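You operate a simulated robot arm through the tools that you are given. There is no shell and no other tool.

You run a simulated robot arm. Do the job below in one go: nothing can be reset, and whatever is moved stays where it is left.

TASK
Swap the crimped fitting in the nut crimper for fitting 3.
Fine: switch off before you lift the yellow guard; the crimped one goes back in the row; guard shut, then switch on again. Where these are worked on the way, their far stop is far enough and under half their travel is too little: yellow guard.

The check looks at the end state, three seconds after you hand in, the way a careful person would. Anything else that was tipped, shoved, dropped, spilled or broken makes it a failure.

THE ROBOT
A 6-joint arm with a two-finger parallel gripper, fixed in place. Base frame: the origin is on the floor under the middle of its stand, x ahead of it, y to its left, z up; the work surface is at about z = 80. Units: cm, degrees, N and s.
With the tool pointing down near the work surface it reaches from about 10 to 84 cm from the base axis. Its first joint turns from -115.0 to 115.0 degrees. Payload 4.2 kg.
The TCP is the grasp point between the finger pads, 2.3 cm short of the fingertips. In the tool frame z runs along the fingers and y along their closing line. Largest opening 9.4 cm; finger width 3.8, thickness 1; the body of the gripper, 5.4 by 9.6 cm, starts 3.9 cm behind the TCP.
Orientation is that of the tool frame in the base frame, as [roll, pitch, yaw] about the fixed x, y, z axes, in that order (R = Rz(yaw) Ry(pitch) Rx(roll)). With the fingers straight down and closing along the base's y, the tool's x points along the base's -x, its y along +y and its z along -z.

THE INTERFACE
- The arm moves only by the tool drive_tool. Its argument "series" is a list of rows, each a list of 3 entries, a list of its own where there are three numbers: the shift along the base's x, y, z in mm, then the turn, a rotation vector about the base's x, y, z in degrees, then the gripper command, from -1 (shut) to 1 (fully open), values between in proportion. In form: [[[x, y, z], [ax, ay, az], jaw], ...]. A call has 1 to 20 rows; each row is the pose to reach, as a shift and turn from the pose commanded when the call began. A row lasts 0.2 s, in which the tool goes at most 5 cm and 8.6 degrees; a call with a longer step from one row to the next is refused whole, and so is a gripper value outside its range. Where a pose cannot be reached the arm comes as near as it can. A force on the tool above 70 N (or 10 N above the force at the start of the call, whichever is more), or a blocked arm, ends the call early, and 0.2 s more pass. The fingers move at their own pace (about 10.8 cm/s each) and stop on an object; they squeeze with about 29 N. The grip force told is the motor's: it shows also when the fingers shut on nothing. Time passes only in rows, and 0.2 s behind the last, so rows that repeat a pose let the fingers close. The reply holds the time, the measured pose of the TCP, the force on the tool along the base axes, the opening and the grip force, in the units named above and with some noise, with the torque about the TCP (base axes, N m) and any sound that the robot's microphone picked up, and new pictures: "show" is both (left out), scene, wrist or none.
- Cameras (640 x 400 px; columns grow to the right, rows downward): "scene" is fixed at [4.96, -49.87, 142.46]; the picture's right is [0.64, -0.77, 0.00], its down [-0.42, -0.35, -0.83] and it looks along [0.64, 0.54, -0.55] (base axes); focal length 224 px, centre (320, 200). "wrist" rides on the gripper at [8.6, 1.6, -7.5] in the tool frame; the picture's right is [-0.18, 0.98, 0.00], its down [-0.58, -0.11, -0.81] and it looks along [-0.79, -0.15, 0.59] (tool axes); focal length 243 px, centre (320, 200). There is no depth. A picture from a camera that has moved, and an enlarged one, comes with that camera's place and axes in the base frame and with its lens.
- slide_trunk(by): slides the trunk up (or, below 0, down) by that many cm; the arm rides with it, the base frame stays. It gives what a move gives, with no picture.
- enlarge(camera, box): a new picture of the part [left, top, right, bottom] of that camera's present view, enlarged. It takes no simulated time.
- finish_job(): hands the job in; it is judged then, once.

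Nothing tells you positions but the pictures and the camera data. Unless the task says otherwise, let go and move clear before handing in.

The tools are called as a command line: name --argument value ..., lists and objects as JSON in quotes. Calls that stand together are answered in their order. drive_tool: Moves the arm, as the interface text tells. Its arguments: {"type":"object","properties":{"series":{"type":"array","items":{"type":"array"}},"show":{"type":"string","enum":["both","scene","wrist","none"]}},"required":["series"]} The other tools are called the same way: slide_trunk (by) moves the trunk up or down; enlarge (camera, box) takes an enlarged picture of a part of a camera's view; finish_job () hands the job in.

At the start:

```text
time: 0.0
eef_pos: [47.39, 3.34, 132.35]
tool_rot: [179.9, 0.0, -180.0]
contact_force: [-0.1, -0.4, -0.2]
wrist_torque: [-0.05, 0.0, 0.01]
finger_gap: 9.41
gripper_force: 0.0
trunk travel left (down, up): [-87.5, 11.5]
```

scene: 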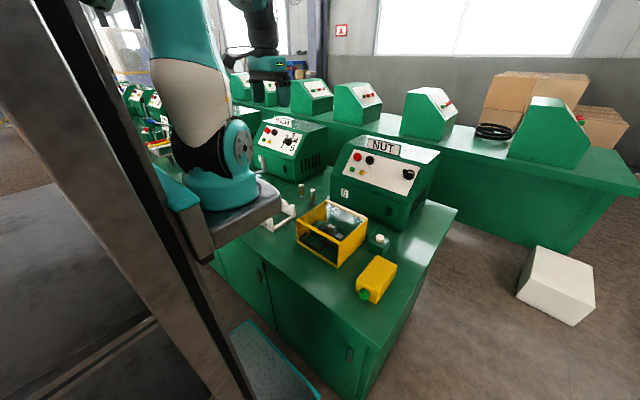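
wrist: 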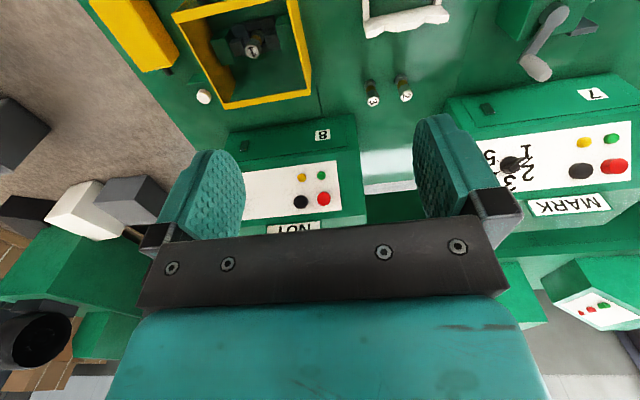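

I see the NUT machine with a yellow-framed guard in front of it, and two numbered fittings (2 and 3) in a row, with fitting 1 under the guard. I'll look closer before moving.

enlarge --camera "scene" --box '[240, 120, 440, 310]'

enlarge --camera "wrist" --box '[80, 0, 480, 250]'

enlarge --camera "scene" --box '[330, 130, 440, 200]'

enlarge --camera "scene" --box '[285, 180, 405, 310]'

```text
2.11 times, centred on (340, 215) of scene
camera zoom: at [4.96, -49.87, 142.46], right [0.64, -0.77, 0.0], down [-0.42, -0.35, -0.83], along [0.64, 0.54, -0.55], focal length 471 px, centre (278, 168)
```

zoom: 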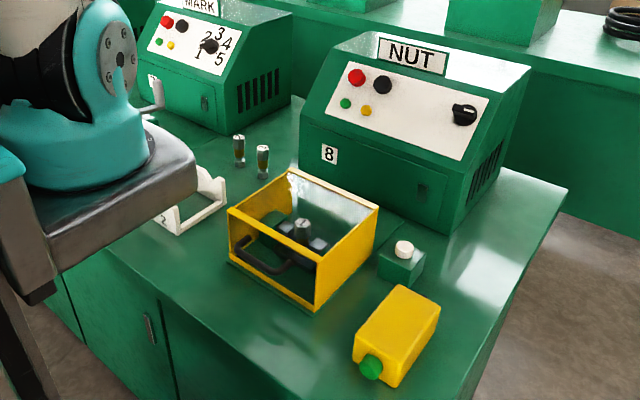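

```text
1.60 times, centred on (280, 125) of wrist
camera zoom: at [38.66, 4.94, 139.89], right [0.18, 0.98, 0.0], down [0.58, -0.11, 0.81], along [0.79, -0.15, -0.59], focal length 388 px, centre (384, 320)
```

zoom: 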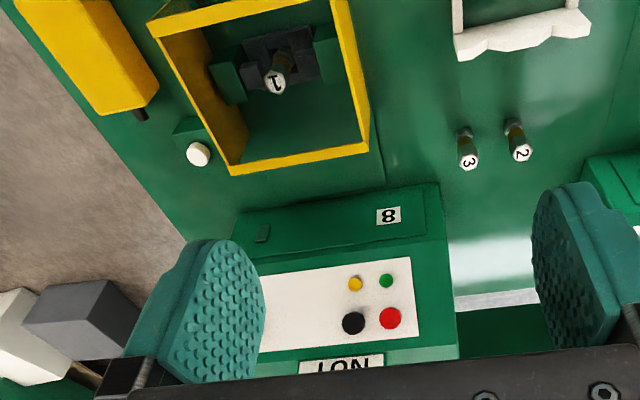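

```text
5.71 times, centred on (385, 165) of scene
camera zoom: at [4.96, -49.87, 142.46], right [0.64, -0.77, 0.0], down [-0.42, -0.35, -0.83], along [0.64, 0.54, -0.55], focal length 1279 px, centre (-51, 400)
```

zoom: 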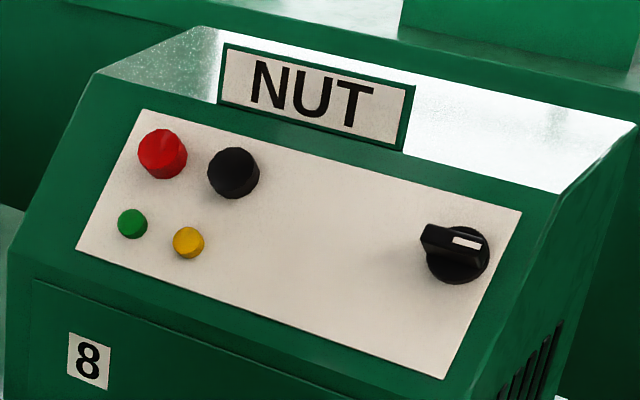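

```text
3.08 times, centred on (345, 245) of scene
camera zoom: at [4.96, -49.87, 142.46], right [0.64, -0.77, 0.0], down [-0.42, -0.35, -0.83], along [0.64, 0.54, -0.55], focal length 688 px, centre (243, 62)
```

zoom: 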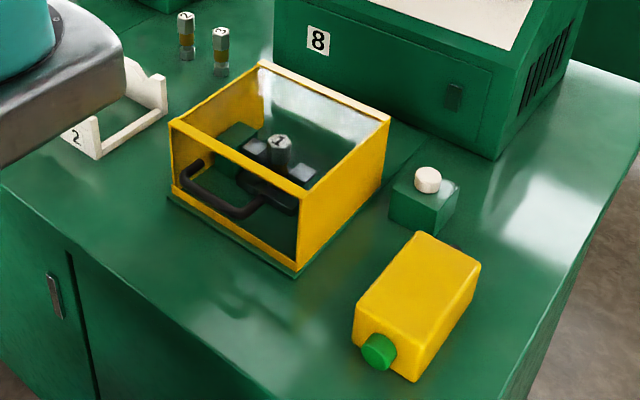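

The guard box sits at about x 48–64, y −21 to −2, top z≈92. Fitting 1 is in the nest near (57, −12), and fittings 3 and 2 stand at about (72, 11) and (72, 19). I'll move the wrist camera over to read the NUT panel, the white-button box and the row.

drive_tool --series '[[[30, -40, 10], [0, 0, 0], 1], [[60, -80, 20], [0, 0, 0], 1], [[90, -120, 30], [0, 0, 0], 1], [[110, -160, 40], [0, 0, 0], 1], [[126, -200, 50], [0, 0, 0], 1], [[126, -200, 50], [0, 0, 0], 1]]' --show "both"

```text
refused: row 1 steps farther than a row can; nothing moved
```

The first row stepped just over 5 cm, so I'll use smaller steps.

drive_tool --series '[[[21, -34, 8], [0, 0, 0], 1], [[42, -67, 17], [0, 0, 0], 1], [[63, -100, 25], [0, 0, 0], 1], [[84, -133, 33], [0, 0, 0], 1], [[105, -167, 42], [0, 0, 0], 1], [[126, -200, 50], [0, 0, 0], 1], [[126, -200, 50], [0, 0, 0], 1]]' --show "both"

```text
time: 1.6
eef_pos: [60.16, -16.9, 137.4]
tool_rot: [-180.0, -0.1, 179.9]
contact_force: [-0.5, 0.5, 0.1]
wrist_torque: [-0.05, 0.02, 0.0]
finger_gap: 9.39
gripper_force: 0.1
trunk travel left (down, up): [-87.5, 11.5]
camera wrist: at [51.57, -15.17, 144.82], right [0.18, 0.98, 0.0], down [0.58, -0.11, 0.81], along [0.79, -0.15, -0.59], focal length 243 px, centre (320, 200)
```

scene: 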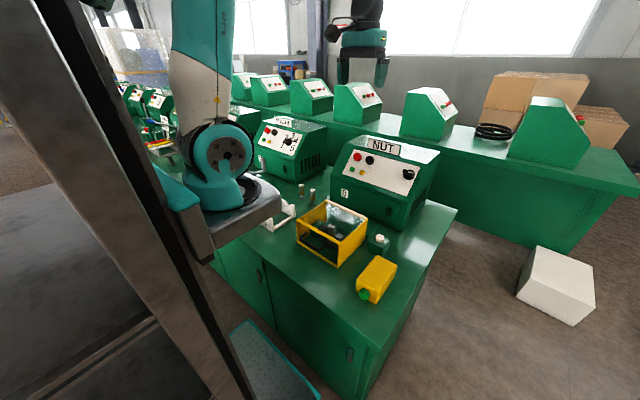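
wrist: 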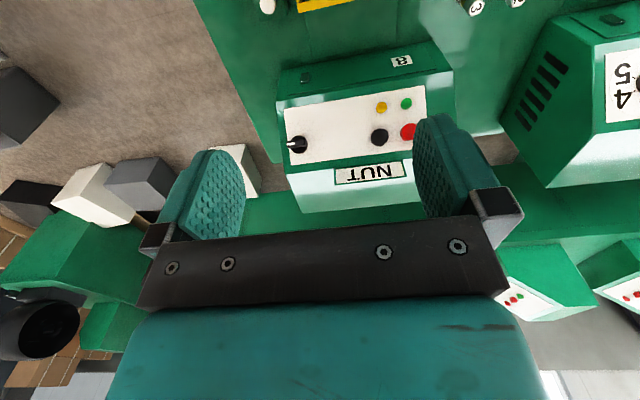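

enlarge --camera "wrist" --box '[270, 60, 470, 185]'

enlarge --camera "scene" --box '[230, 180, 340, 249]'

enlarge --camera "scene" --box '[385, 150, 435, 190]'

enlarge --camera "scene" --box '[340, 220, 410, 310]'

```text
3.20 times, centred on (370, 122) of wrist
camera zoom: at [51.57, -15.17, 144.82], right [0.18, 0.98, 0.0], down [0.58, -0.11, 0.81], along [0.79, -0.15, -0.59], focal length 776 px, centre (160, 448)
```

zoom: 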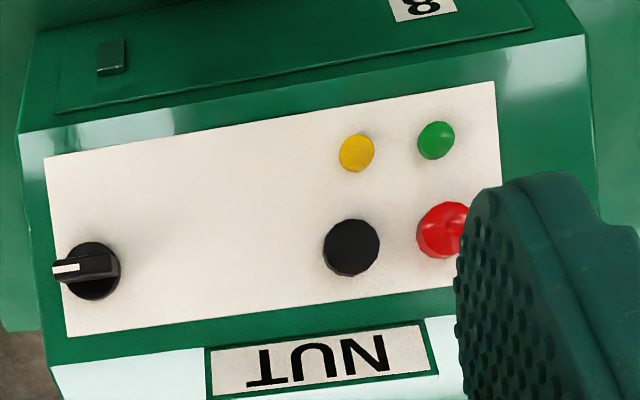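

```text
5.80 times, centred on (285, 214) of scene
camera zoom: at [4.96, -49.87, 142.46], right [0.64, -0.77, 0.0], down [-0.42, -0.35, -0.83], along [0.64, 0.54, -0.55], focal length 1297 px, centre (523, 116)
```

zoom: 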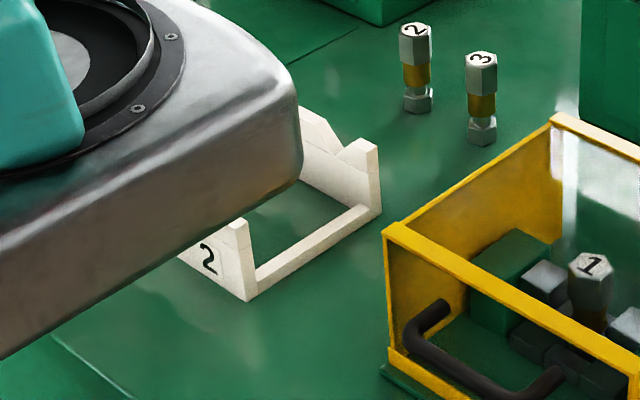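

```text
10.00 times, centred on (410, 170) of scene
camera zoom: at [4.96, -49.87, 142.46], right [0.64, -0.77, 0.0], down [-0.42, -0.35, -0.83], along [0.64, 0.54, -0.55], focal length 2238 px, centre (-580, 500)
```

zoom: 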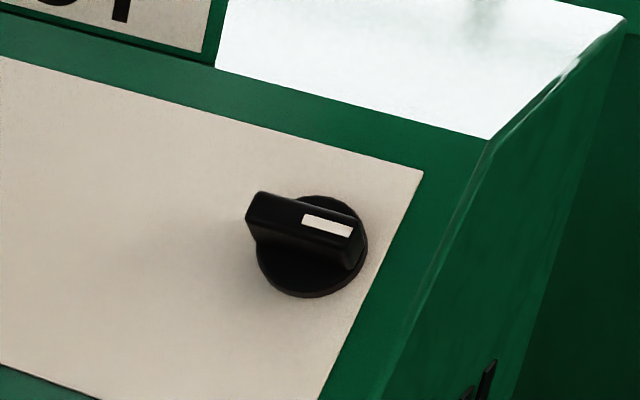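

```text
4.44 times, centred on (375, 265) of scene
camera zoom: at [4.96, -49.87, 142.46], right [0.64, -0.77, 0.0], down [-0.42, -0.35, -0.83], along [0.64, 0.54, -0.55], focal length 994 px, centre (76, -89)
```

zoom: 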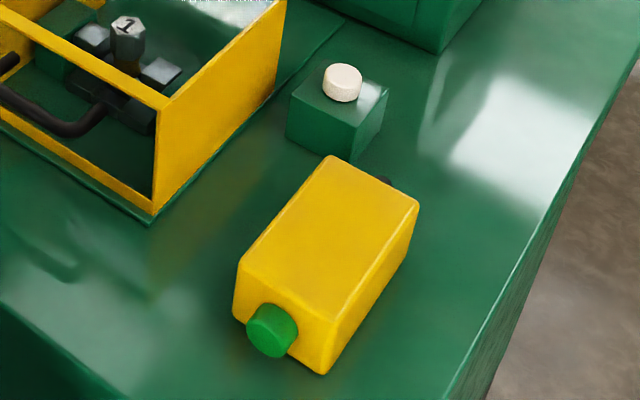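

The NUT panel carries a red and a black button, a green and a yellow lamp, and a rotary switch pointing right at about (85.8, −26.6, 103.4). I'll compare it with the MARK panel and the machines behind before choosing.

enlarge --camera "scene" --box '[250, 110, 330, 160]'

enlarge --camera "scene" --box '[220, 60, 480, 140]'

enlarge --camera "scene" --box '[110, 60, 230, 160]'

enlarge --camera "scene" --box '[335, 140, 435, 230]'

```text
8.00 times, centred on (290, 135) of scene
camera zoom: at [4.96, -49.87, 142.46], right [0.64, -0.77, 0.0], down [-0.42, -0.35, -0.83], along [0.64, 0.54, -0.55], focal length 1790 px, centre (560, 720)
```

zoom: 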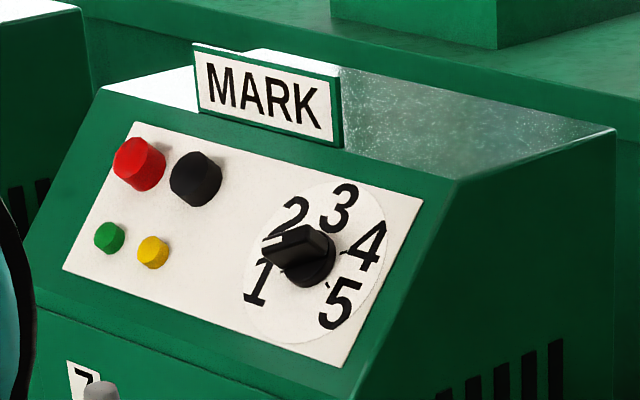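

```text
2.46 times, centred on (350, 100) of scene
camera zoom: at [4.96, -49.87, 142.46], right [0.64, -0.77, 0.0], down [-0.42, -0.35, -0.83], along [0.64, 0.54, -0.55], focal length 551 px, centre (246, 446)
```

zoom: 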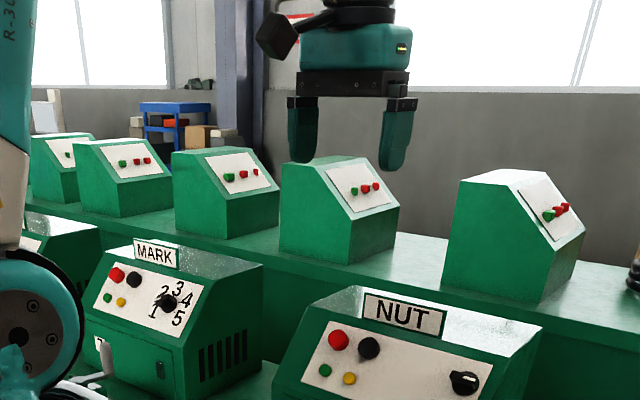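

```text
4.00 times, centred on (170, 110) of scene
camera zoom: at [4.96, -49.87, 142.46], right [0.64, -0.77, 0.0], down [-0.42, -0.35, -0.83], along [0.64, 0.54, -0.55], focal length 895 px, centre (920, 560)
```

zoom: 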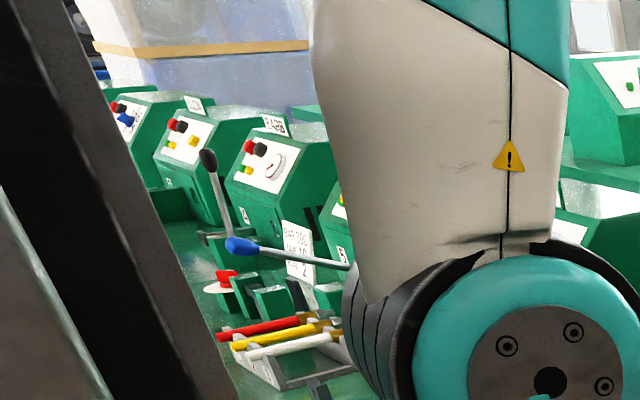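

```text
4.44 times, centred on (385, 185) of scene
camera zoom: at [4.96, -49.87, 142.46], right [0.64, -0.77, 0.0], down [-0.42, -0.35, -0.83], along [0.64, 0.54, -0.55], focal length 994 px, centre (31, 267)
```

zoom: 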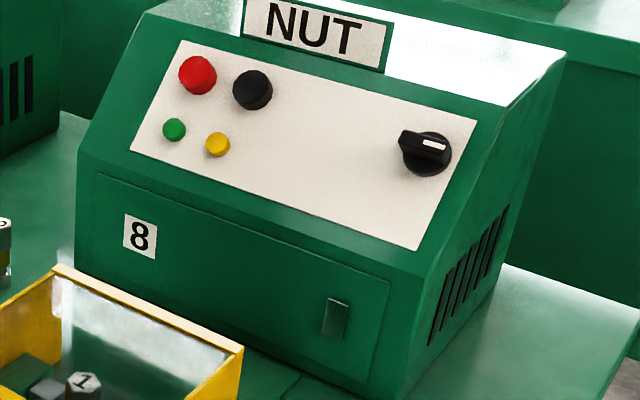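

The other machines share the red, black, green and yellow set, so the rotary knob is the NUT machine's own switch, now pointing right. I'll turn the tool to face the slanted panel, with the fingers closing across the knob's wing, and stop about 16 cm off.

drive_tool --series '[[[11.5, -8.1, -19.3], [3.08, -3.08, -7.03], 1], [[23, -16.2, -38.5], [6.16, -6.16, -14.06], 1], [[34.5, -24.3, -57.8], [9.24, -9.24, -21.09], 1], [[46, -32.3, -77], [12.32, -12.32, -28.12], 1], [[57.5, -40.4, -96.3], [15.4, -15.4, -35.15], 1], [[69, -48.5, -115.5], [18.48, -18.48, -42.18], 1], [[80.5, -56.6, -134.8], [21.56, -21.56, -49.21], 0.6], [[92, -64.7, -154], [24.64, -24.64, -56.24], 0.4], [[103.5, -72.8, -173.3], [27.72, -27.72, -63.27], 0.2], [[115, -80.8, -192.5], [30.8, -30.8, -70.3], 0], [[126.5, -88.9, -211.8], [33.88, -33.88, -77.33], -0.1], [[138, -97, -231], [36.96, -36.95, -84.37], -0.1], [[138, -97, -231], [36.96, -36.95, -84.37], -0.1]]' --show "both"

```text
time: 4.4
eef_pos: [73.83, -26.5, 114.37]
tool_rot: [132.6, -0.1, 89.9]
contact_force: [-0.8, -0.5, 0.4]
wrist_torque: [-0.02, -0.01, -0.01]
finger_gap: 4.23
gripper_force: 0.1
trunk travel left (down, up): [-87.5, 11.5]
camera wrist: at [69.39, -17.81, 120.66], right [0.67, -0.19, 0.72], down [-0.67, -0.58, 0.47], along [0.33, -0.79, -0.51], focal length 243 px, centre (320, 200)
```

scene: 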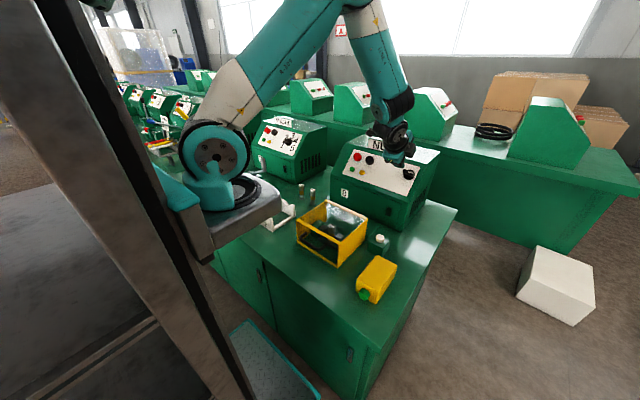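
wrist: 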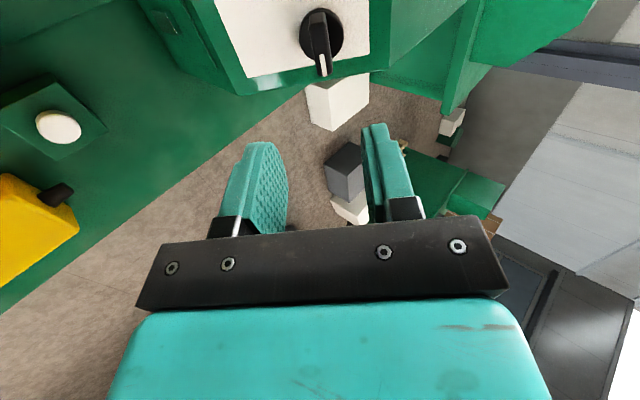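

enlarge --camera "wrist" --box '[270, 0, 370, 85]'

enlarge --camera "scene" --box '[360, 125, 440, 190]'

```text
4.71 times, centred on (320, 42) of wrist
camera zoom: at [69.39, -17.81, 120.66], right [0.67, -0.19, 0.72], down [-0.67, -0.58, 0.47], along [0.33, -0.79, -0.51], focal length 1142 px, centre (320, 941)
```

zoom: 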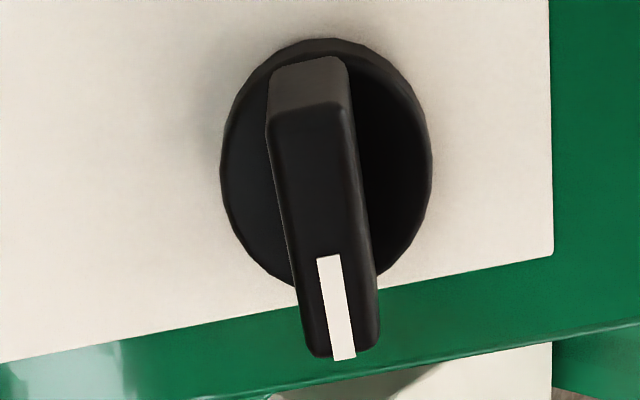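

```text
6.15 times, centred on (400, 158) of scene
camera zoom: at [4.96, -49.87, 142.46], right [0.64, -0.77, 0.0], down [-0.42, -0.35, -0.83], along [0.64, 0.54, -0.55], focal length 1377 px, centre (-172, 462)
```

zoom: 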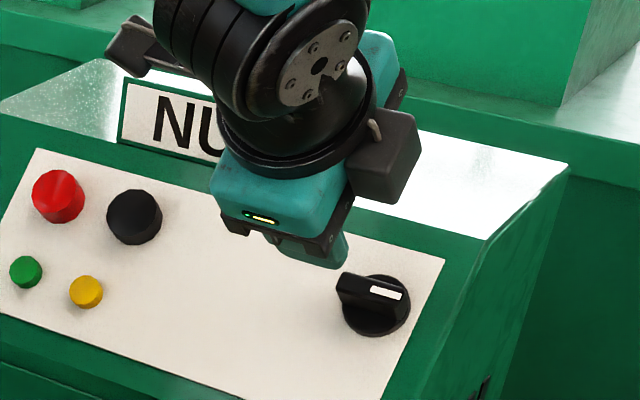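

The knob's wing lies level, about 4 cm long, 1.4 cm thick and 2 cm tall above its disc, and my tool axis lines up with it. I'll close in along the panel normal to just above the wing and check.

drive_tool --series '[[[18, 0, -16.5], [0, 0, 0], -0.1], [[36, 0, -33], [0, 0, 0], -0.1], [[54, 0, -49.5], [0, 0, 0], -0.1], [[70, 0, -65], [0, 0, 0], -0.1], [[70, 0, -65], [0, 0, 0], -0.1]]' --show "both"

```text
time: 5.6
eef_pos: [80.71, -26.3, 107.76]
tool_rot: [132.8, 0.0, 89.9]
contact_force: [-0.3, 0.0, -0.4]
wrist_torque: [0.01, 0.02, 0.02]
finger_gap: 4.22
gripper_force: 0.1
trunk travel left (down, up): [-87.5, 11.5]
camera wrist: at [76.38, -17.69, 114.07], right [0.67, -0.18, 0.72], down [-0.67, -0.58, 0.47], along [0.33, -0.79, -0.51], focal length 243 px, centre (320, 200)
```

scene: 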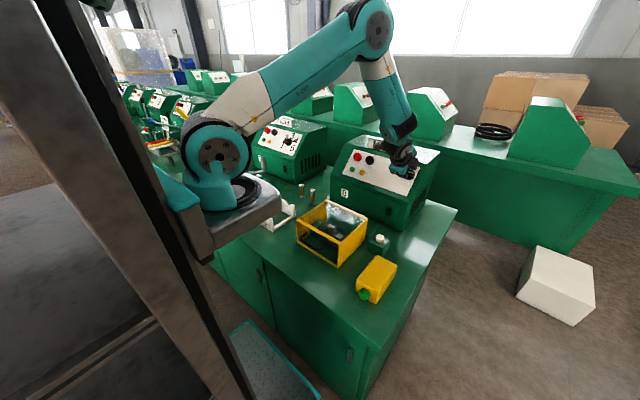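
wrist: 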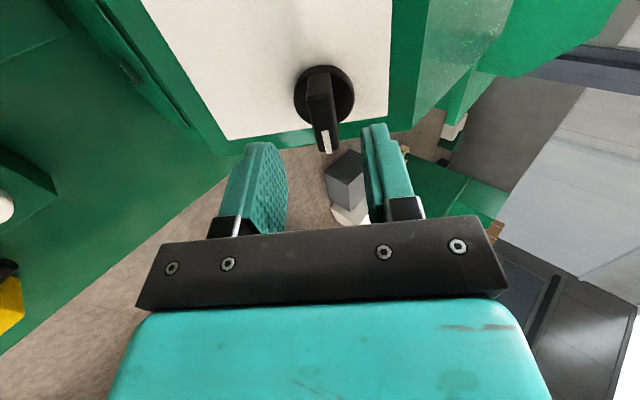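

enlarge --camera "wrist" --box '[220, 50, 420, 175]'

enlarge --camera "scene" --box '[375, 135, 435, 185]'

```text
3.20 times, centred on (320, 112) of wrist
camera zoom: at [76.38, -17.69, 114.07], right [0.67, -0.18, 0.72], down [-0.67, -0.58, 0.47], along [0.33, -0.79, -0.51], focal length 776 px, centre (320, 480)
```

zoom: 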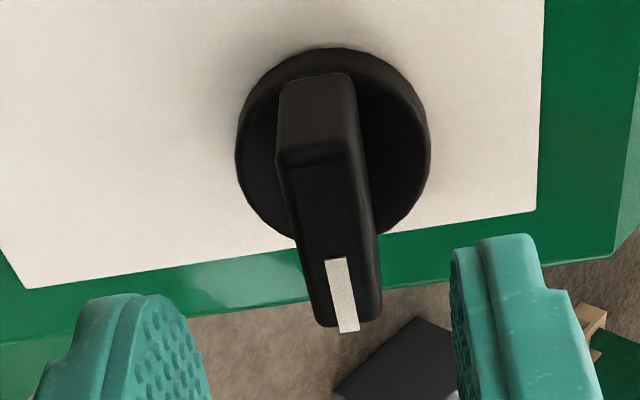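

```text
8.00 times, centred on (405, 160) of scene
camera zoom: at [4.96, -49.87, 142.46], right [0.64, -0.77, 0.0], down [-0.42, -0.35, -0.83], along [0.64, 0.54, -0.55], focal length 1790 px, centre (-360, 520)
```

zoom: 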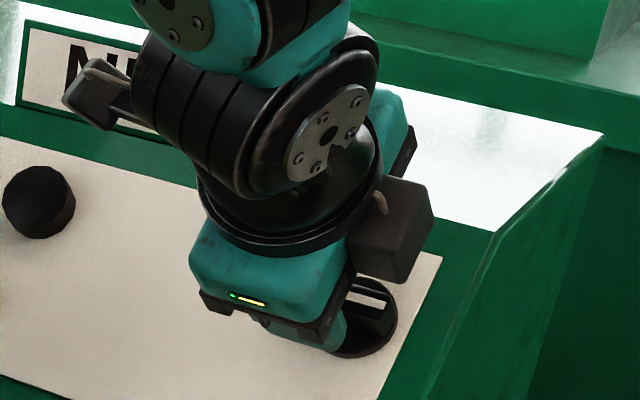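

The wing is centred between the open fingers, within about 3 mm. I'll nudge that much up the panel, advance 3.7 cm and close on the wing.

drive_tool --series '[[[8, 0, -4.5], [0, 0, 0], -0.1], [[15, 0, -10.5], [0, 0, 0], -0.1], [[22, 0, -16.5], [0, 0, 0], -0.1], [[29, 0, -23], [0, 0, 0], -0.1], [[29, 0, -23], [0, 0, 0], -0.1]]' --show "both"

```text
time: 6.8
eef_pos: [83.77, -26.46, 105.51]
tool_rot: [132.7, 0.1, 90.1]
contact_force: [-0.6, 0.7, -0.5]
wrist_torque: [0.01, 0.01, -0.02]
finger_gap: 4.22
gripper_force: 0.1
trunk travel left (down, up): [-87.5, 11.5]
camera wrist: at [79.27, -17.72, 111.78], right [0.67, -0.18, 0.72], down [-0.67, -0.58, 0.47], along [0.33, -0.79, -0.51], focal length 243 px, centre (320, 200)
```

scene: 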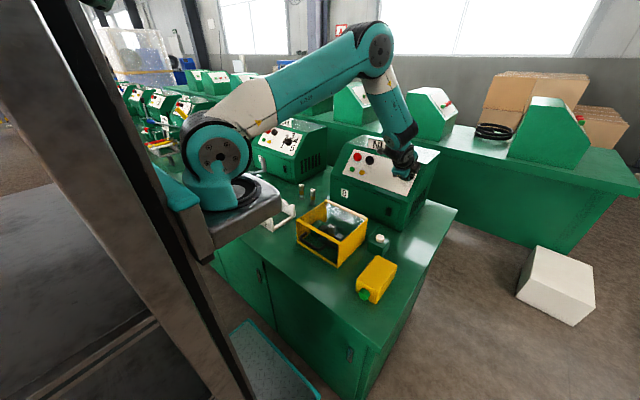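
wrist: 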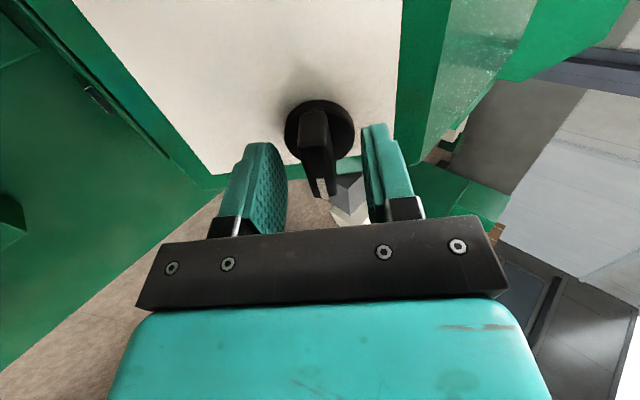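

enlarge --camera "wrist" --box '[230, 85, 420, 235]'

enlarge --camera "scene" --box '[375, 140, 435, 185]'

```text
2.67 times, centred on (325, 160) of wrist
camera zoom: at [79.27, -17.72, 111.78], right [0.67, -0.18, 0.72], down [-0.67, -0.58, 0.47], along [0.33, -0.79, -0.51], focal length 647 px, centre (307, 307)
```

zoom: 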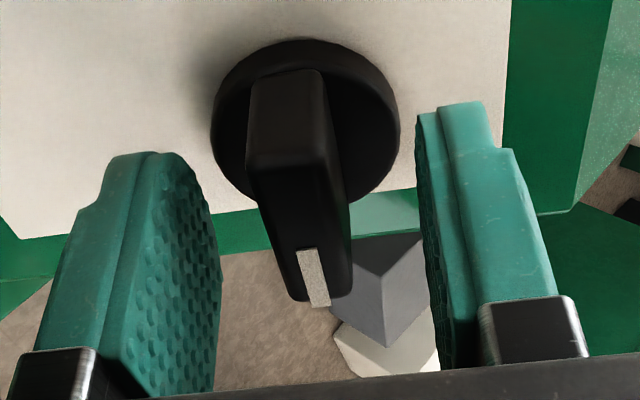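

```text
8.89 times, centred on (405, 162) of scene
camera zoom: at [4.96, -49.87, 142.46], right [0.64, -0.77, 0.0], down [-0.42, -0.35, -0.83], along [0.64, 0.54, -0.55], focal length 1989 px, centre (-436, 533)
```

zoom: 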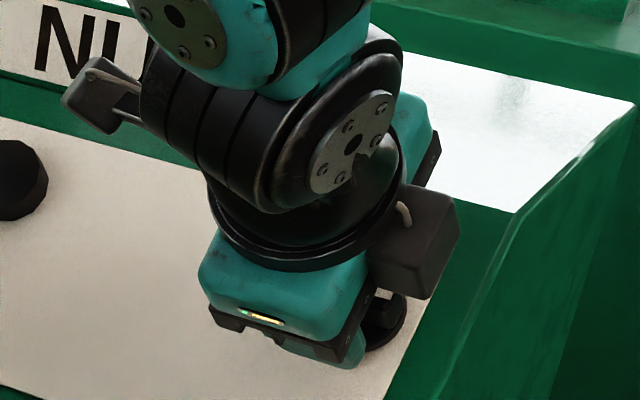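

The wing is now between the fingers. I'll close on it.

drive_tool --series '[[[0, 0, 0], [0, 0, 0], -0.5], [[0, 0, 0], [0, 0, 0], -0.8], [[0, 0, 0], [0, 0, 0], -1], [[0, 0, 0], [0, 0, 0], -1]]' --show "wrist"

```text
time: 7.8
eef_pos: [83.57, -26.43, 105.39]
tool_rot: [132.8, 0.0, 90.0]
contact_force: [-3.6, 0.0, -2.4]
wrist_torque: [-0.18, -0.21, -0.18]
finger_gap: 1.4
gripper_force: 44.9
trunk travel left (down, up): [-87.5, 11.5]
camera wrist: at [79.23, -17.72, 111.75], right [0.67, -0.18, 0.72], down [-0.67, -0.58, 0.47], along [0.33, -0.79, -0.51], focal length 243 px, centre (320, 200)
```

wrist: 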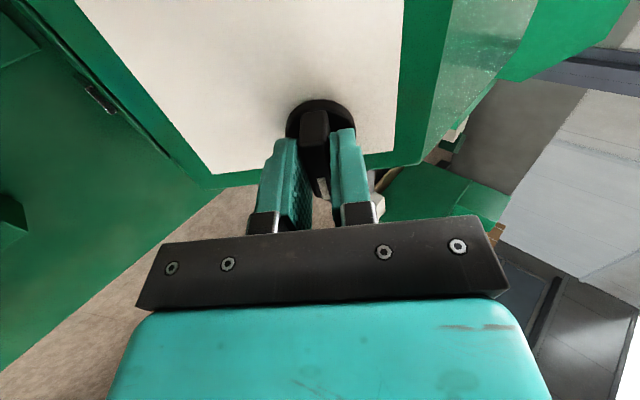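

Gripped at 1.4 cm. I'll try a small counter-clockwise turn (pointer going up) and read the torque.

drive_tool --series '[[[0, 0, 0], [-2.94, 0, 2.71], -1], [[0, 0, 0], [-5.88, 0, 5.42], -1], [[0, 0, 0], [-8.82, 0, 8.14], -1]]' --show "wrist"

```text
time: 8.6
eef_pos: [83.6, -26.4, 105.45]
tool_rot: [133.3, 8.8, 98.3]
contact_force: [-2.9, 0.3, -7.2]
wrist_torque: [-0.72, -0.48, -0.88]
finger_gap: 1.39
gripper_force: 45.1
trunk travel left (down, up): [-87.5, 11.5]
camera wrist: at [77.97, -17.57, 110.38], right [0.68, 0.03, 0.73], down [-0.58, -0.59, 0.56], along [0.45, -0.81, -0.39], focal length 243 px, centre (320, 200)
```

wrist: 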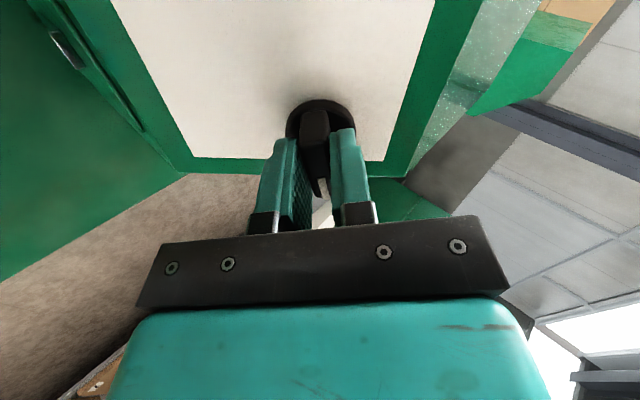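

The wing turns with the fingers and there is little resisting torque. Continuing.

drive_tool --series '[[[0, 0, 0], [-5.88, 0, 5.42], -1], [[0, 0, 0], [-11.76, 0, 10.85], -1], [[0, 0, 0], [-17.64, 0, 16.27], -1], [[0, 0, 0], [-23.52, 0, 21.7], -1], [[0, 0, 0], [-23.52, 0, 21.7], -1]]' --show "both"

```text
time: 9.8
eef_pos: [83.63, -26.36, 105.52]
tool_rot: [142.3, 30.6, 123.4]
contact_force: [-9.2, 0.0, -10.4]
wrist_torque: [-0.52, -0.92, -0.57]
finger_gap: 1.39
gripper_force: 45.0
trunk travel left (down, up): [-87.5, 11.5]
camera wrist: at [74.78, -19.06, 106.95], right [0.57, 0.55, 0.61], down [-0.37, -0.49, 0.79], along [0.74, -0.67, -0.08], focal length 243 px, centre (320, 200)
```

scene: 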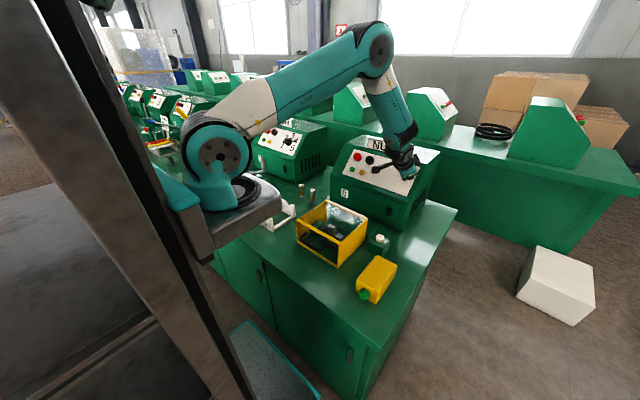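
wrist: 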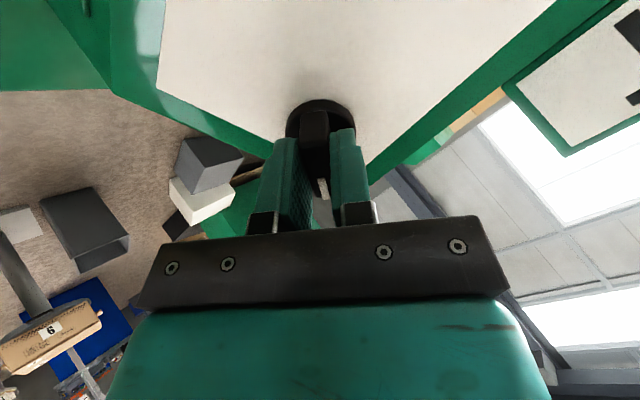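

44° turned and the wing is following. I'll go on toward 90°.

drive_tool --series '[[[0, 0, 0], [-5.59, 0, 5.15], -1], [[0, 0, 0], [-11.17, 0, 10.3], -1], [[0, 0, 0], [-16.76, 0, 15.46], -1], [[0, 0, 0], [-22.34, 0, 20.6], -1], [[0, 0, 0], [-22.34, 0, 20.6], -1]]' --show "both"

```text
time: 11.0
eef_pos: [83.66, -26.36, 105.34]
tool_rot: [163.8, 45.0, 157.7]
contact_force: [-12.8, -3.1, -11.1]
wrist_torque: [-0.22, -0.74, -0.17]
finger_gap: 1.39
gripper_force: 45.4
trunk travel left (down, up): [-87.5, 11.5]
camera wrist: at [72.69, -22.57, 104.69], right [0.3, 0.9, 0.32], down [-0.23, -0.26, 0.94], along [0.93, -0.36, 0.13], focal length 243 px, centre (320, 200)
```

scene: 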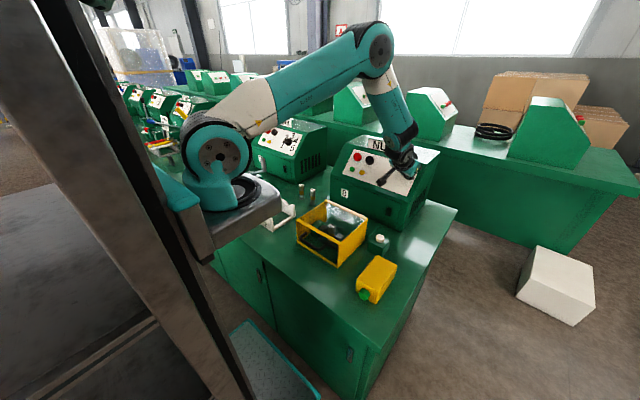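
wrist: 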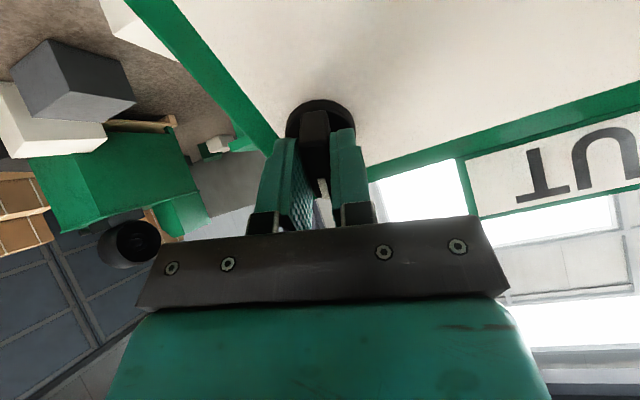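

drive_tool --series '[[[0, 0, 0], [-5.73, 0, 5.29], -1], [[0, 0, 0], [-11.47, 0, 10.58], -1], [[0, 0, 0], [-11.47, 0, 10.58], -1]]' --show "both"

```text
time: 11.8
eef_pos: [83.61, -26.52, 105.37]
tool_rot: [-180.0, 47.3, 180.0]
contact_force: [-20.3, -4.2, -13.6]
wrist_torque: [-0.04, -0.9, -0.05]
finger_gap: 1.37
gripper_force: 45.1
trunk travel left (down, up): [-87.5, 11.5]
camera wrist: at [72.18, -24.86, 104.15], right [0.13, 0.98, 0.13], down [-0.2, -0.11, 0.97], along [0.97, -0.15, 0.18], focal length 243 px, centre (320, 200)
```

scene: 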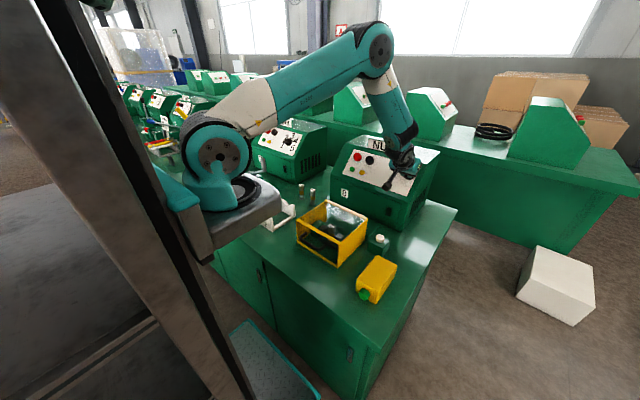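
wrist: 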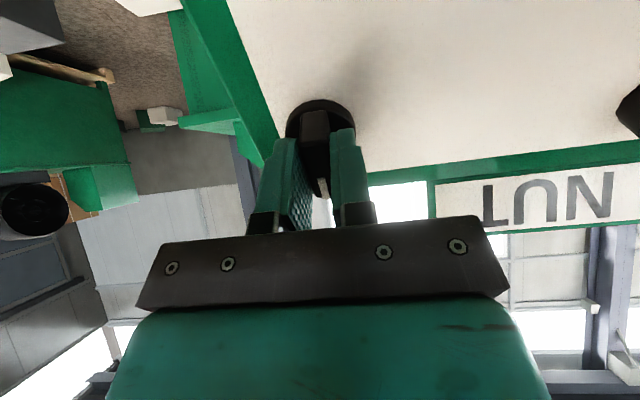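

At 90° the pointer faces up and I feel no stop yet. I'll probe a few degrees more.

drive_tool --series '[[[0, 0, 0], [-2.94, 0, 2.71], -1], [[0, 0, 0], [-5.88, 0, 5.42], -1], [[0, 0, 0], [-5.88, 0, 5.42], -1]]' --show "wrist"

```text
time: 12.6
eef_pos: [83.53, -26.46, 105.32]
tool_rot: [-171.5, 46.7, -168.4]
contact_force: [-15.0, -5.1, -9.6]
wrist_torque: [1.32, 1.27, -1.37]
finger_gap: 1.78
gripper_force: 45.0
trunk travel left (down, up): [-87.5, 11.5]
camera wrist: at [72.14, -26.08, 104.11], right [0.03, 1.0, 0.03], down [-0.19, -0.03, 0.98], along [0.98, -0.04, 0.19], focal length 243 px, centre (320, 200)
```

wrist: 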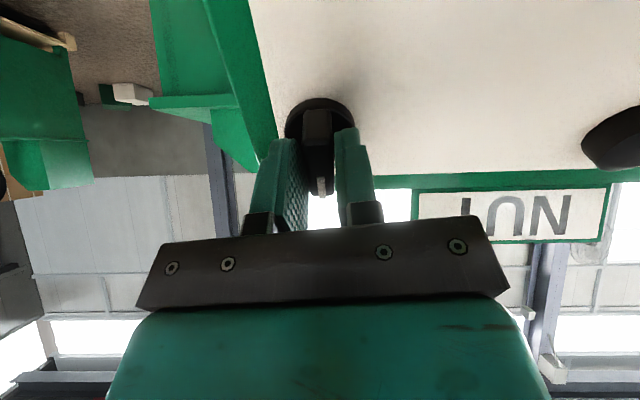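

The fingers pried open and the torque rose to about 1.9 N·m, so the stop is at 90°. I'll ease back to 90°, release and back off along the normal.

drive_tool --series '[[[0, 0, 0], [5.5, 0, -5.07], -1], [[0, 0, 0], [5.5, 0, -5.07], -0.5], [[0, 0, 0], [5.5, 0, -5.07], -0.1], [[-15, 0, 13.5], [5.5, 0, -5.07], -0.1], [[-35, 0, 32], [5.5, 0, -5.07], -0.1], [[-65, 0, 60], [5.5, 0, -5.07], -0.1], [[-95, 0, 88], [5.5, 0, -5.07], -0.1], [[-125, 0, 115], [5.5, 0, -5.07], 0.2], [[-125, 0, 115], [5.5, 0, -5.07], 0.2]]' --show "both"

```text
time: 14.6
eef_pos: [70.96, -26.54, 116.81]
tool_rot: [-179.5, 47.3, -179.2]
contact_force: [0.3, -0.5, -0.2]
wrist_torque: [-0.01, -0.01, -0.03]
finger_gap: 5.63
gripper_force: 0.1
trunk travel left (down, up): [-87.5, 11.5]
camera wrist: at [59.56, -24.97, 115.53], right [0.12, 0.98, 0.13], down [-0.2, -0.1, 0.97], along [0.97, -0.14, 0.18], focal length 243 px, centre (320, 200)
```

scene: 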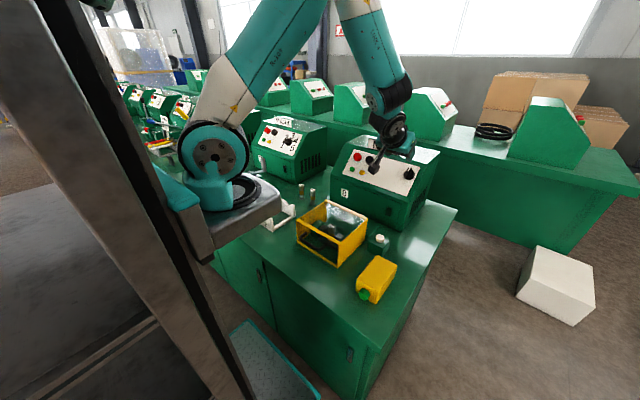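
wrist: 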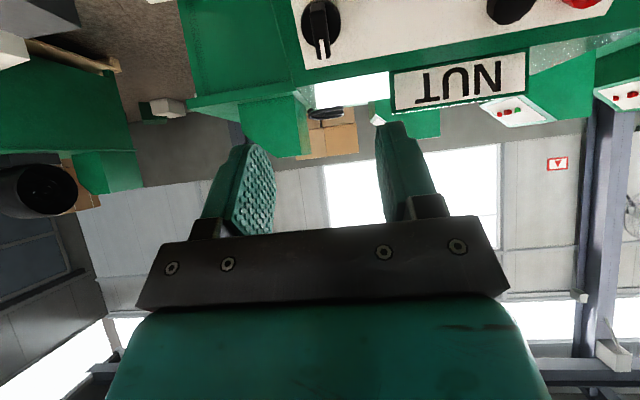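

enlarge --camera "scene" --box '[340, 130, 440, 200]'

enlarge --camera "wrist" --box '[280, 0, 380, 70]'

enlarge --camera "scene" --box '[290, 190, 375, 275]'

```text
5.71 times, centred on (390, 165) of scene
camera zoom: at [4.96, -49.87, 142.46], right [0.64, -0.77, 0.0], down [-0.42, -0.35, -0.83], along [0.64, 0.54, -0.55], focal length 1279 px, centre (-80, 400)
```

zoom: 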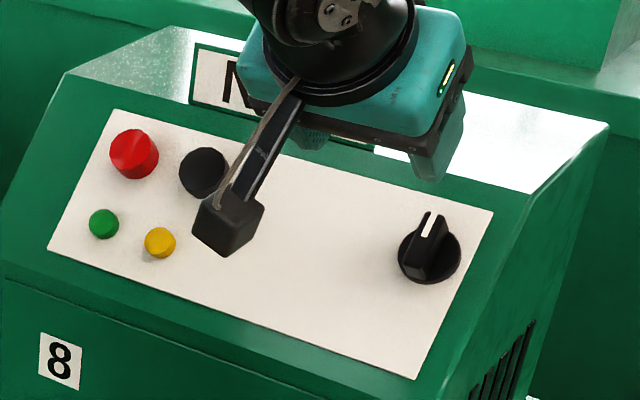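

```text
5.71 times, centred on (330, 35) of wrist
camera zoom: at [59.56, -24.97, 115.53], right [0.12, 0.98, 0.13], down [-0.2, -0.1, 0.97], along [0.97, -0.14, 0.18], focal length 1386 px, centre (263, 1143)
```

zoom: 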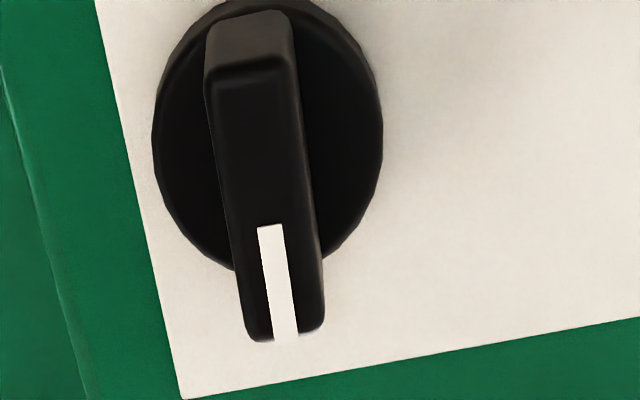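

```text
4.71 times, centred on (332, 232) of scene
camera zoom: at [4.96, -49.87, 142.46], right [0.64, -0.77, 0.0], down [-0.42, -0.35, -0.83], along [0.64, 0.54, -0.55], focal length 1053 px, centre (261, 47)
```

zoom: 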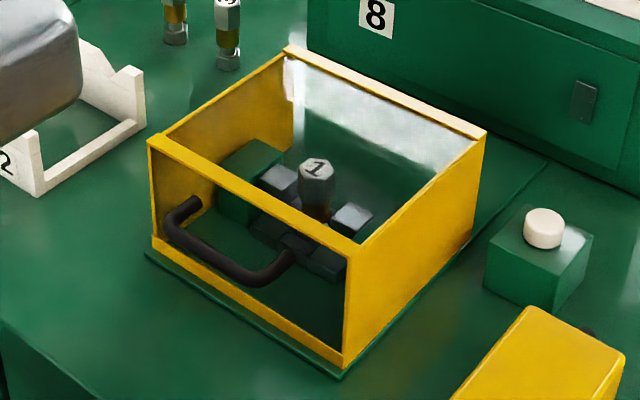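

The knob now points up, which I take as off, and its stop was felt there. Next I'll look closely at the guard's handle and hinge from above with the tool vertical.

drive_tool --series '[[[-24, 18, 10], [0, 7.9, 0], 0.2], [[-48, 36, 15], [0, 15.8, 0], 0.2], [[-72, 54, 15], [0, 23.7, 0], 0.2], [[-96, 72, 10], [0, 31.6, 0], 0.2], [[-120, 90, 5], [0, 39.5, 0], 0.2], [[-144, 108, 0], [0, 47.3, 0], 0.2], [[-168, 126, -10], [0, 47.3, 0], 0.2], [[-190, 145, -18], [0, 47.3, 0], 0.2], [[-190, 145, -18], [0, 47.3, 0], 0.2]]' --show "both"

```text
time: 16.6
eef_pos: [52.19, -11.88, 115.25]
tool_rot: [180.0, -0.1, -179.5]
contact_force: [0.1, 0.3, -0.6]
wrist_torque: [0.0, 0.0, 0.0]
finger_gap: 5.65
gripper_force: 0.1
trunk travel left (down, up): [-87.5, 11.5]
camera wrist: at [43.54, -10.35, 122.79], right [0.18, 0.98, 0.0], down [0.58, -0.1, 0.81], along [0.79, -0.14, -0.59], focal length 243 px, centre (320, 200)
```

scene: 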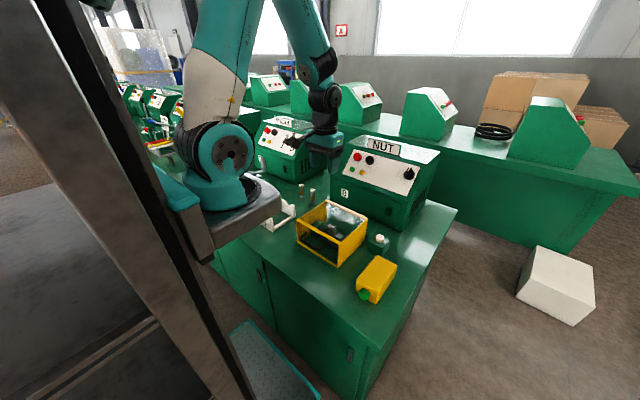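
wrist: 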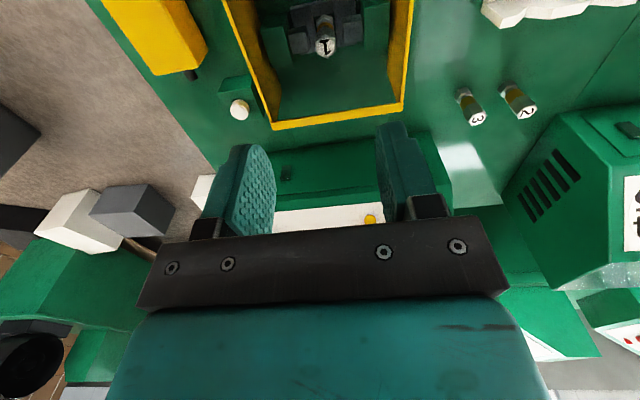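

enlarge --camera "wrist" --box '[200, 0, 450, 156]'

enlarge --camera "wrist" --box '[430, 0, 560, 140]'

enlarge --camera "scene" --box '[295, 195, 375, 270]'

```text
2.56 times, centred on (325, 78) of wrist
camera zoom: at [43.54, -10.35, 122.79], right [0.18, 0.98, 0.0], down [0.58, -0.1, 0.81], along [0.79, -0.14, -0.59], focal length 621 px, centre (307, 512)
```

zoom: 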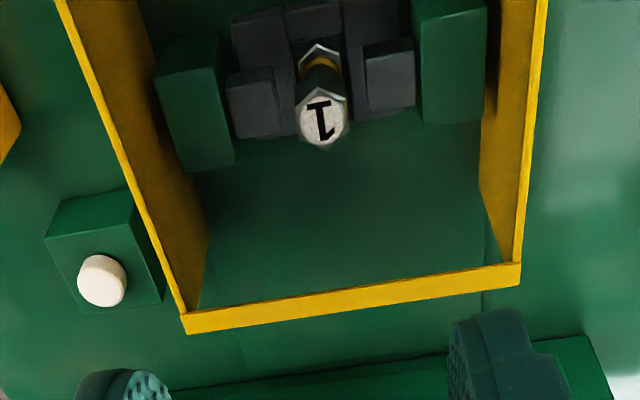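

```text
2.86 times, centred on (495, 70) of wrist
camera zoom: at [43.54, -10.35, 122.79], right [0.18, 0.98, 0.0], down [0.58, -0.1, 0.81], along [0.79, -0.14, -0.59], focal length 693 px, centre (-180, 571)
```

zoom: 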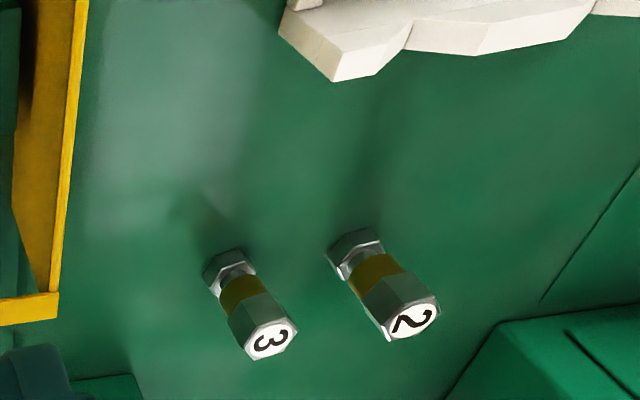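

```text
5.33 times, centred on (335, 232) of scene
camera zoom: at [4.96, -49.87, 142.46], right [0.64, -0.77, 0.0], down [-0.42, -0.35, -0.83], along [0.64, 0.54, -0.55], focal length 1193 px, centre (240, 27)
```

zoom: 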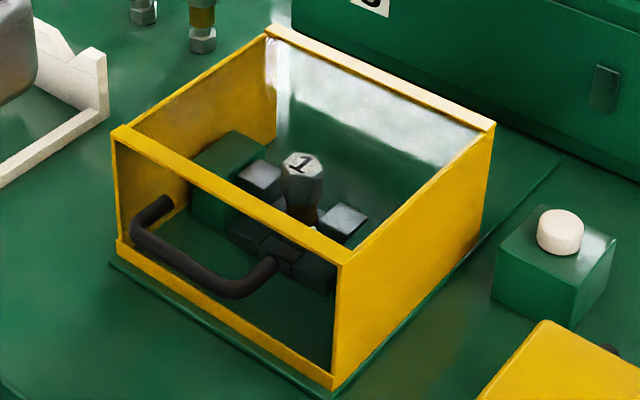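

The fittings stand free on the table with no marked seats visible. The guard has clear panes and a U-shaped handle on its front. I'll back off toward the base to see the handle closely before gripping it.

drive_tool --series '[[[-30, 0, 0], [0, 0, 0], 0.2], [[-60, 0, 0], [0, 0, 0], 0.2], [[-100, 0, -20], [0, 0, 0], 0.2], [[-140, 0, -40], [0, 0, 0], 0.2], [[-165, 0, -60], [0, 0, 0], 0.2], [[-165, 0, -60], [0, 0, 0], 0.2]]' --show "both"

```text
time: 18.0
eef_pos: [48.88, -13.77, 109.66]
tool_rot: [180.0, -0.1, -179.5]
contact_force: [0.7, -1.0, 0.1]
wrist_torque: [0.0, 0.0, 0.03]
finger_gap: 5.64
gripper_force: 0.0
out of reach, approached as far as the arm can: row 2, 3, 4, 5, 6
trunk travel left (down, up): [-87.5, 11.5]
camera wrist: at [40.24, -12.2, 117.08], right [0.18, 0.98, 0.0], down [0.58, -0.1, 0.81], along [0.79, -0.14, -0.59], focal length 243 px, centre (320, 200)
```

scene: 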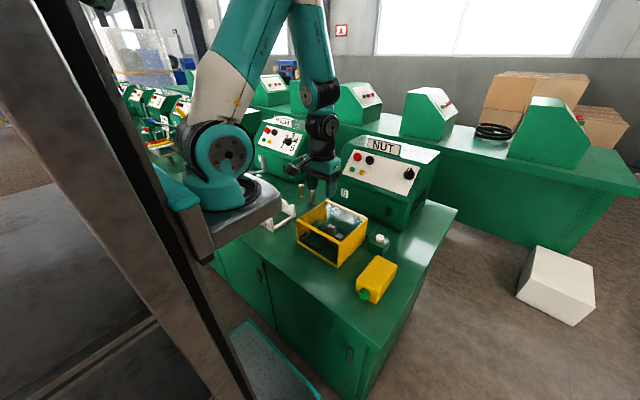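
wrist: 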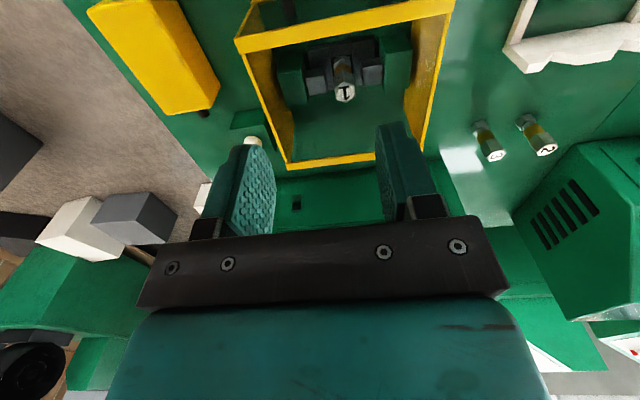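

The arm folds too tightly to get that close at this height because its shoulder is near the guard. Raising the trunk should open reach to the handle, so I'll do that and then check what pose the arm holds.

slide_trunk --by 11

```text
time: 19.4
eef_pos: [48.93, -13.7, 120.65]
tool_rot: [180.0, -0.2, -179.5]
contact_force: [0.5, 0.0, -0.6]
wrist_torque: [-0.01, 0.01, -0.01]
finger_gap: 5.64
gripper_force: 0.0
trunk travel left (down, up): [-98.5, 0.5]
```

drive_tool --series '[[[0, 0, 0], [0, 0, 0], 0.2]]' --show "none"

```text
time: 19.8
eef_pos: [48.89, -13.77, 120.52]
tool_rot: [-180.0, -0.2, -179.5]
contact_force: [0.5, -0.3, 1.2]
wrist_torque: [0.0, 0.0, 0.03]
finger_gap: 5.62
gripper_force: 0.1
trunk travel left (down, up): [-98.5, 0.5]
```

The pose holds. I'll yaw the tool 90° so the fingers close along x, across the handle bar, while moving to just above and in front of the handle.

drive_tool --series '[[[0, 2, -10], [0, 0, -8.2], 0.2], [[0, 4, -25], [0, 0, -16.4], 0.2], [[0, 6, -40], [0, 0, -24.6], 0.2], [[0, 8, -55], [0, 0, -32.8], 0.2], [[0, 10, -70], [0, 0, -41], 0.2], [[0, 12, -85], [0, 0, -49.2], 0.2], [[0, 14, -100], [0, 0, -57.4], 0.2], [[-5, 16, -115], [0, 0, -65.6], 0.2], [[-10, 18, -130], [0, 0, -73.8], 0.2], [[-15, 20, -145], [0, 0, -82], 0.2], [[-20, 20, -155], [0, 0, -90.5], 0.2], [[-20, 20, -155], [0, 0, -90.5], 0.2]]' --show "both"

```text
time: 22.4
eef_pos: [47.04, -11.68, 105.15]
tool_rot: [179.9, -0.1, 89.9]
contact_force: [-0.1, 0.5, 0.4]
wrist_torque: [0.01, -0.04, -0.01]
finger_gap: 5.66
gripper_force: 0.0
trunk travel left (down, up): [-98.5, 0.5]
camera wrist: at [48.62, -2.98, 112.63], right [0.98, -0.19, 0.0], down [-0.11, -0.58, 0.81], along [-0.15, -0.79, -0.59], focal length 243 px, centre (320, 200)
```

scene: 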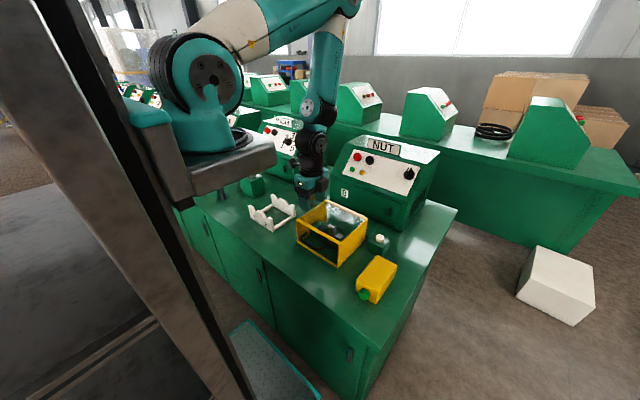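
wrist: 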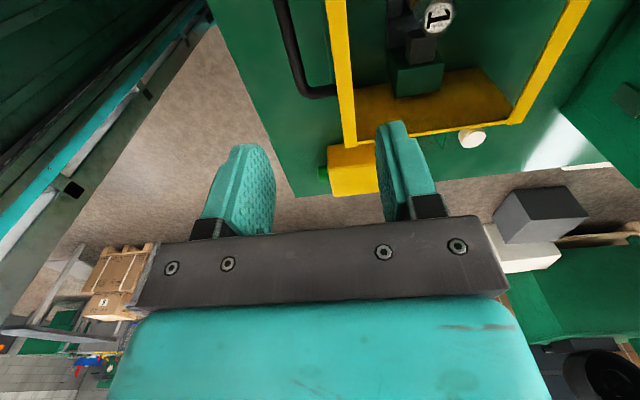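

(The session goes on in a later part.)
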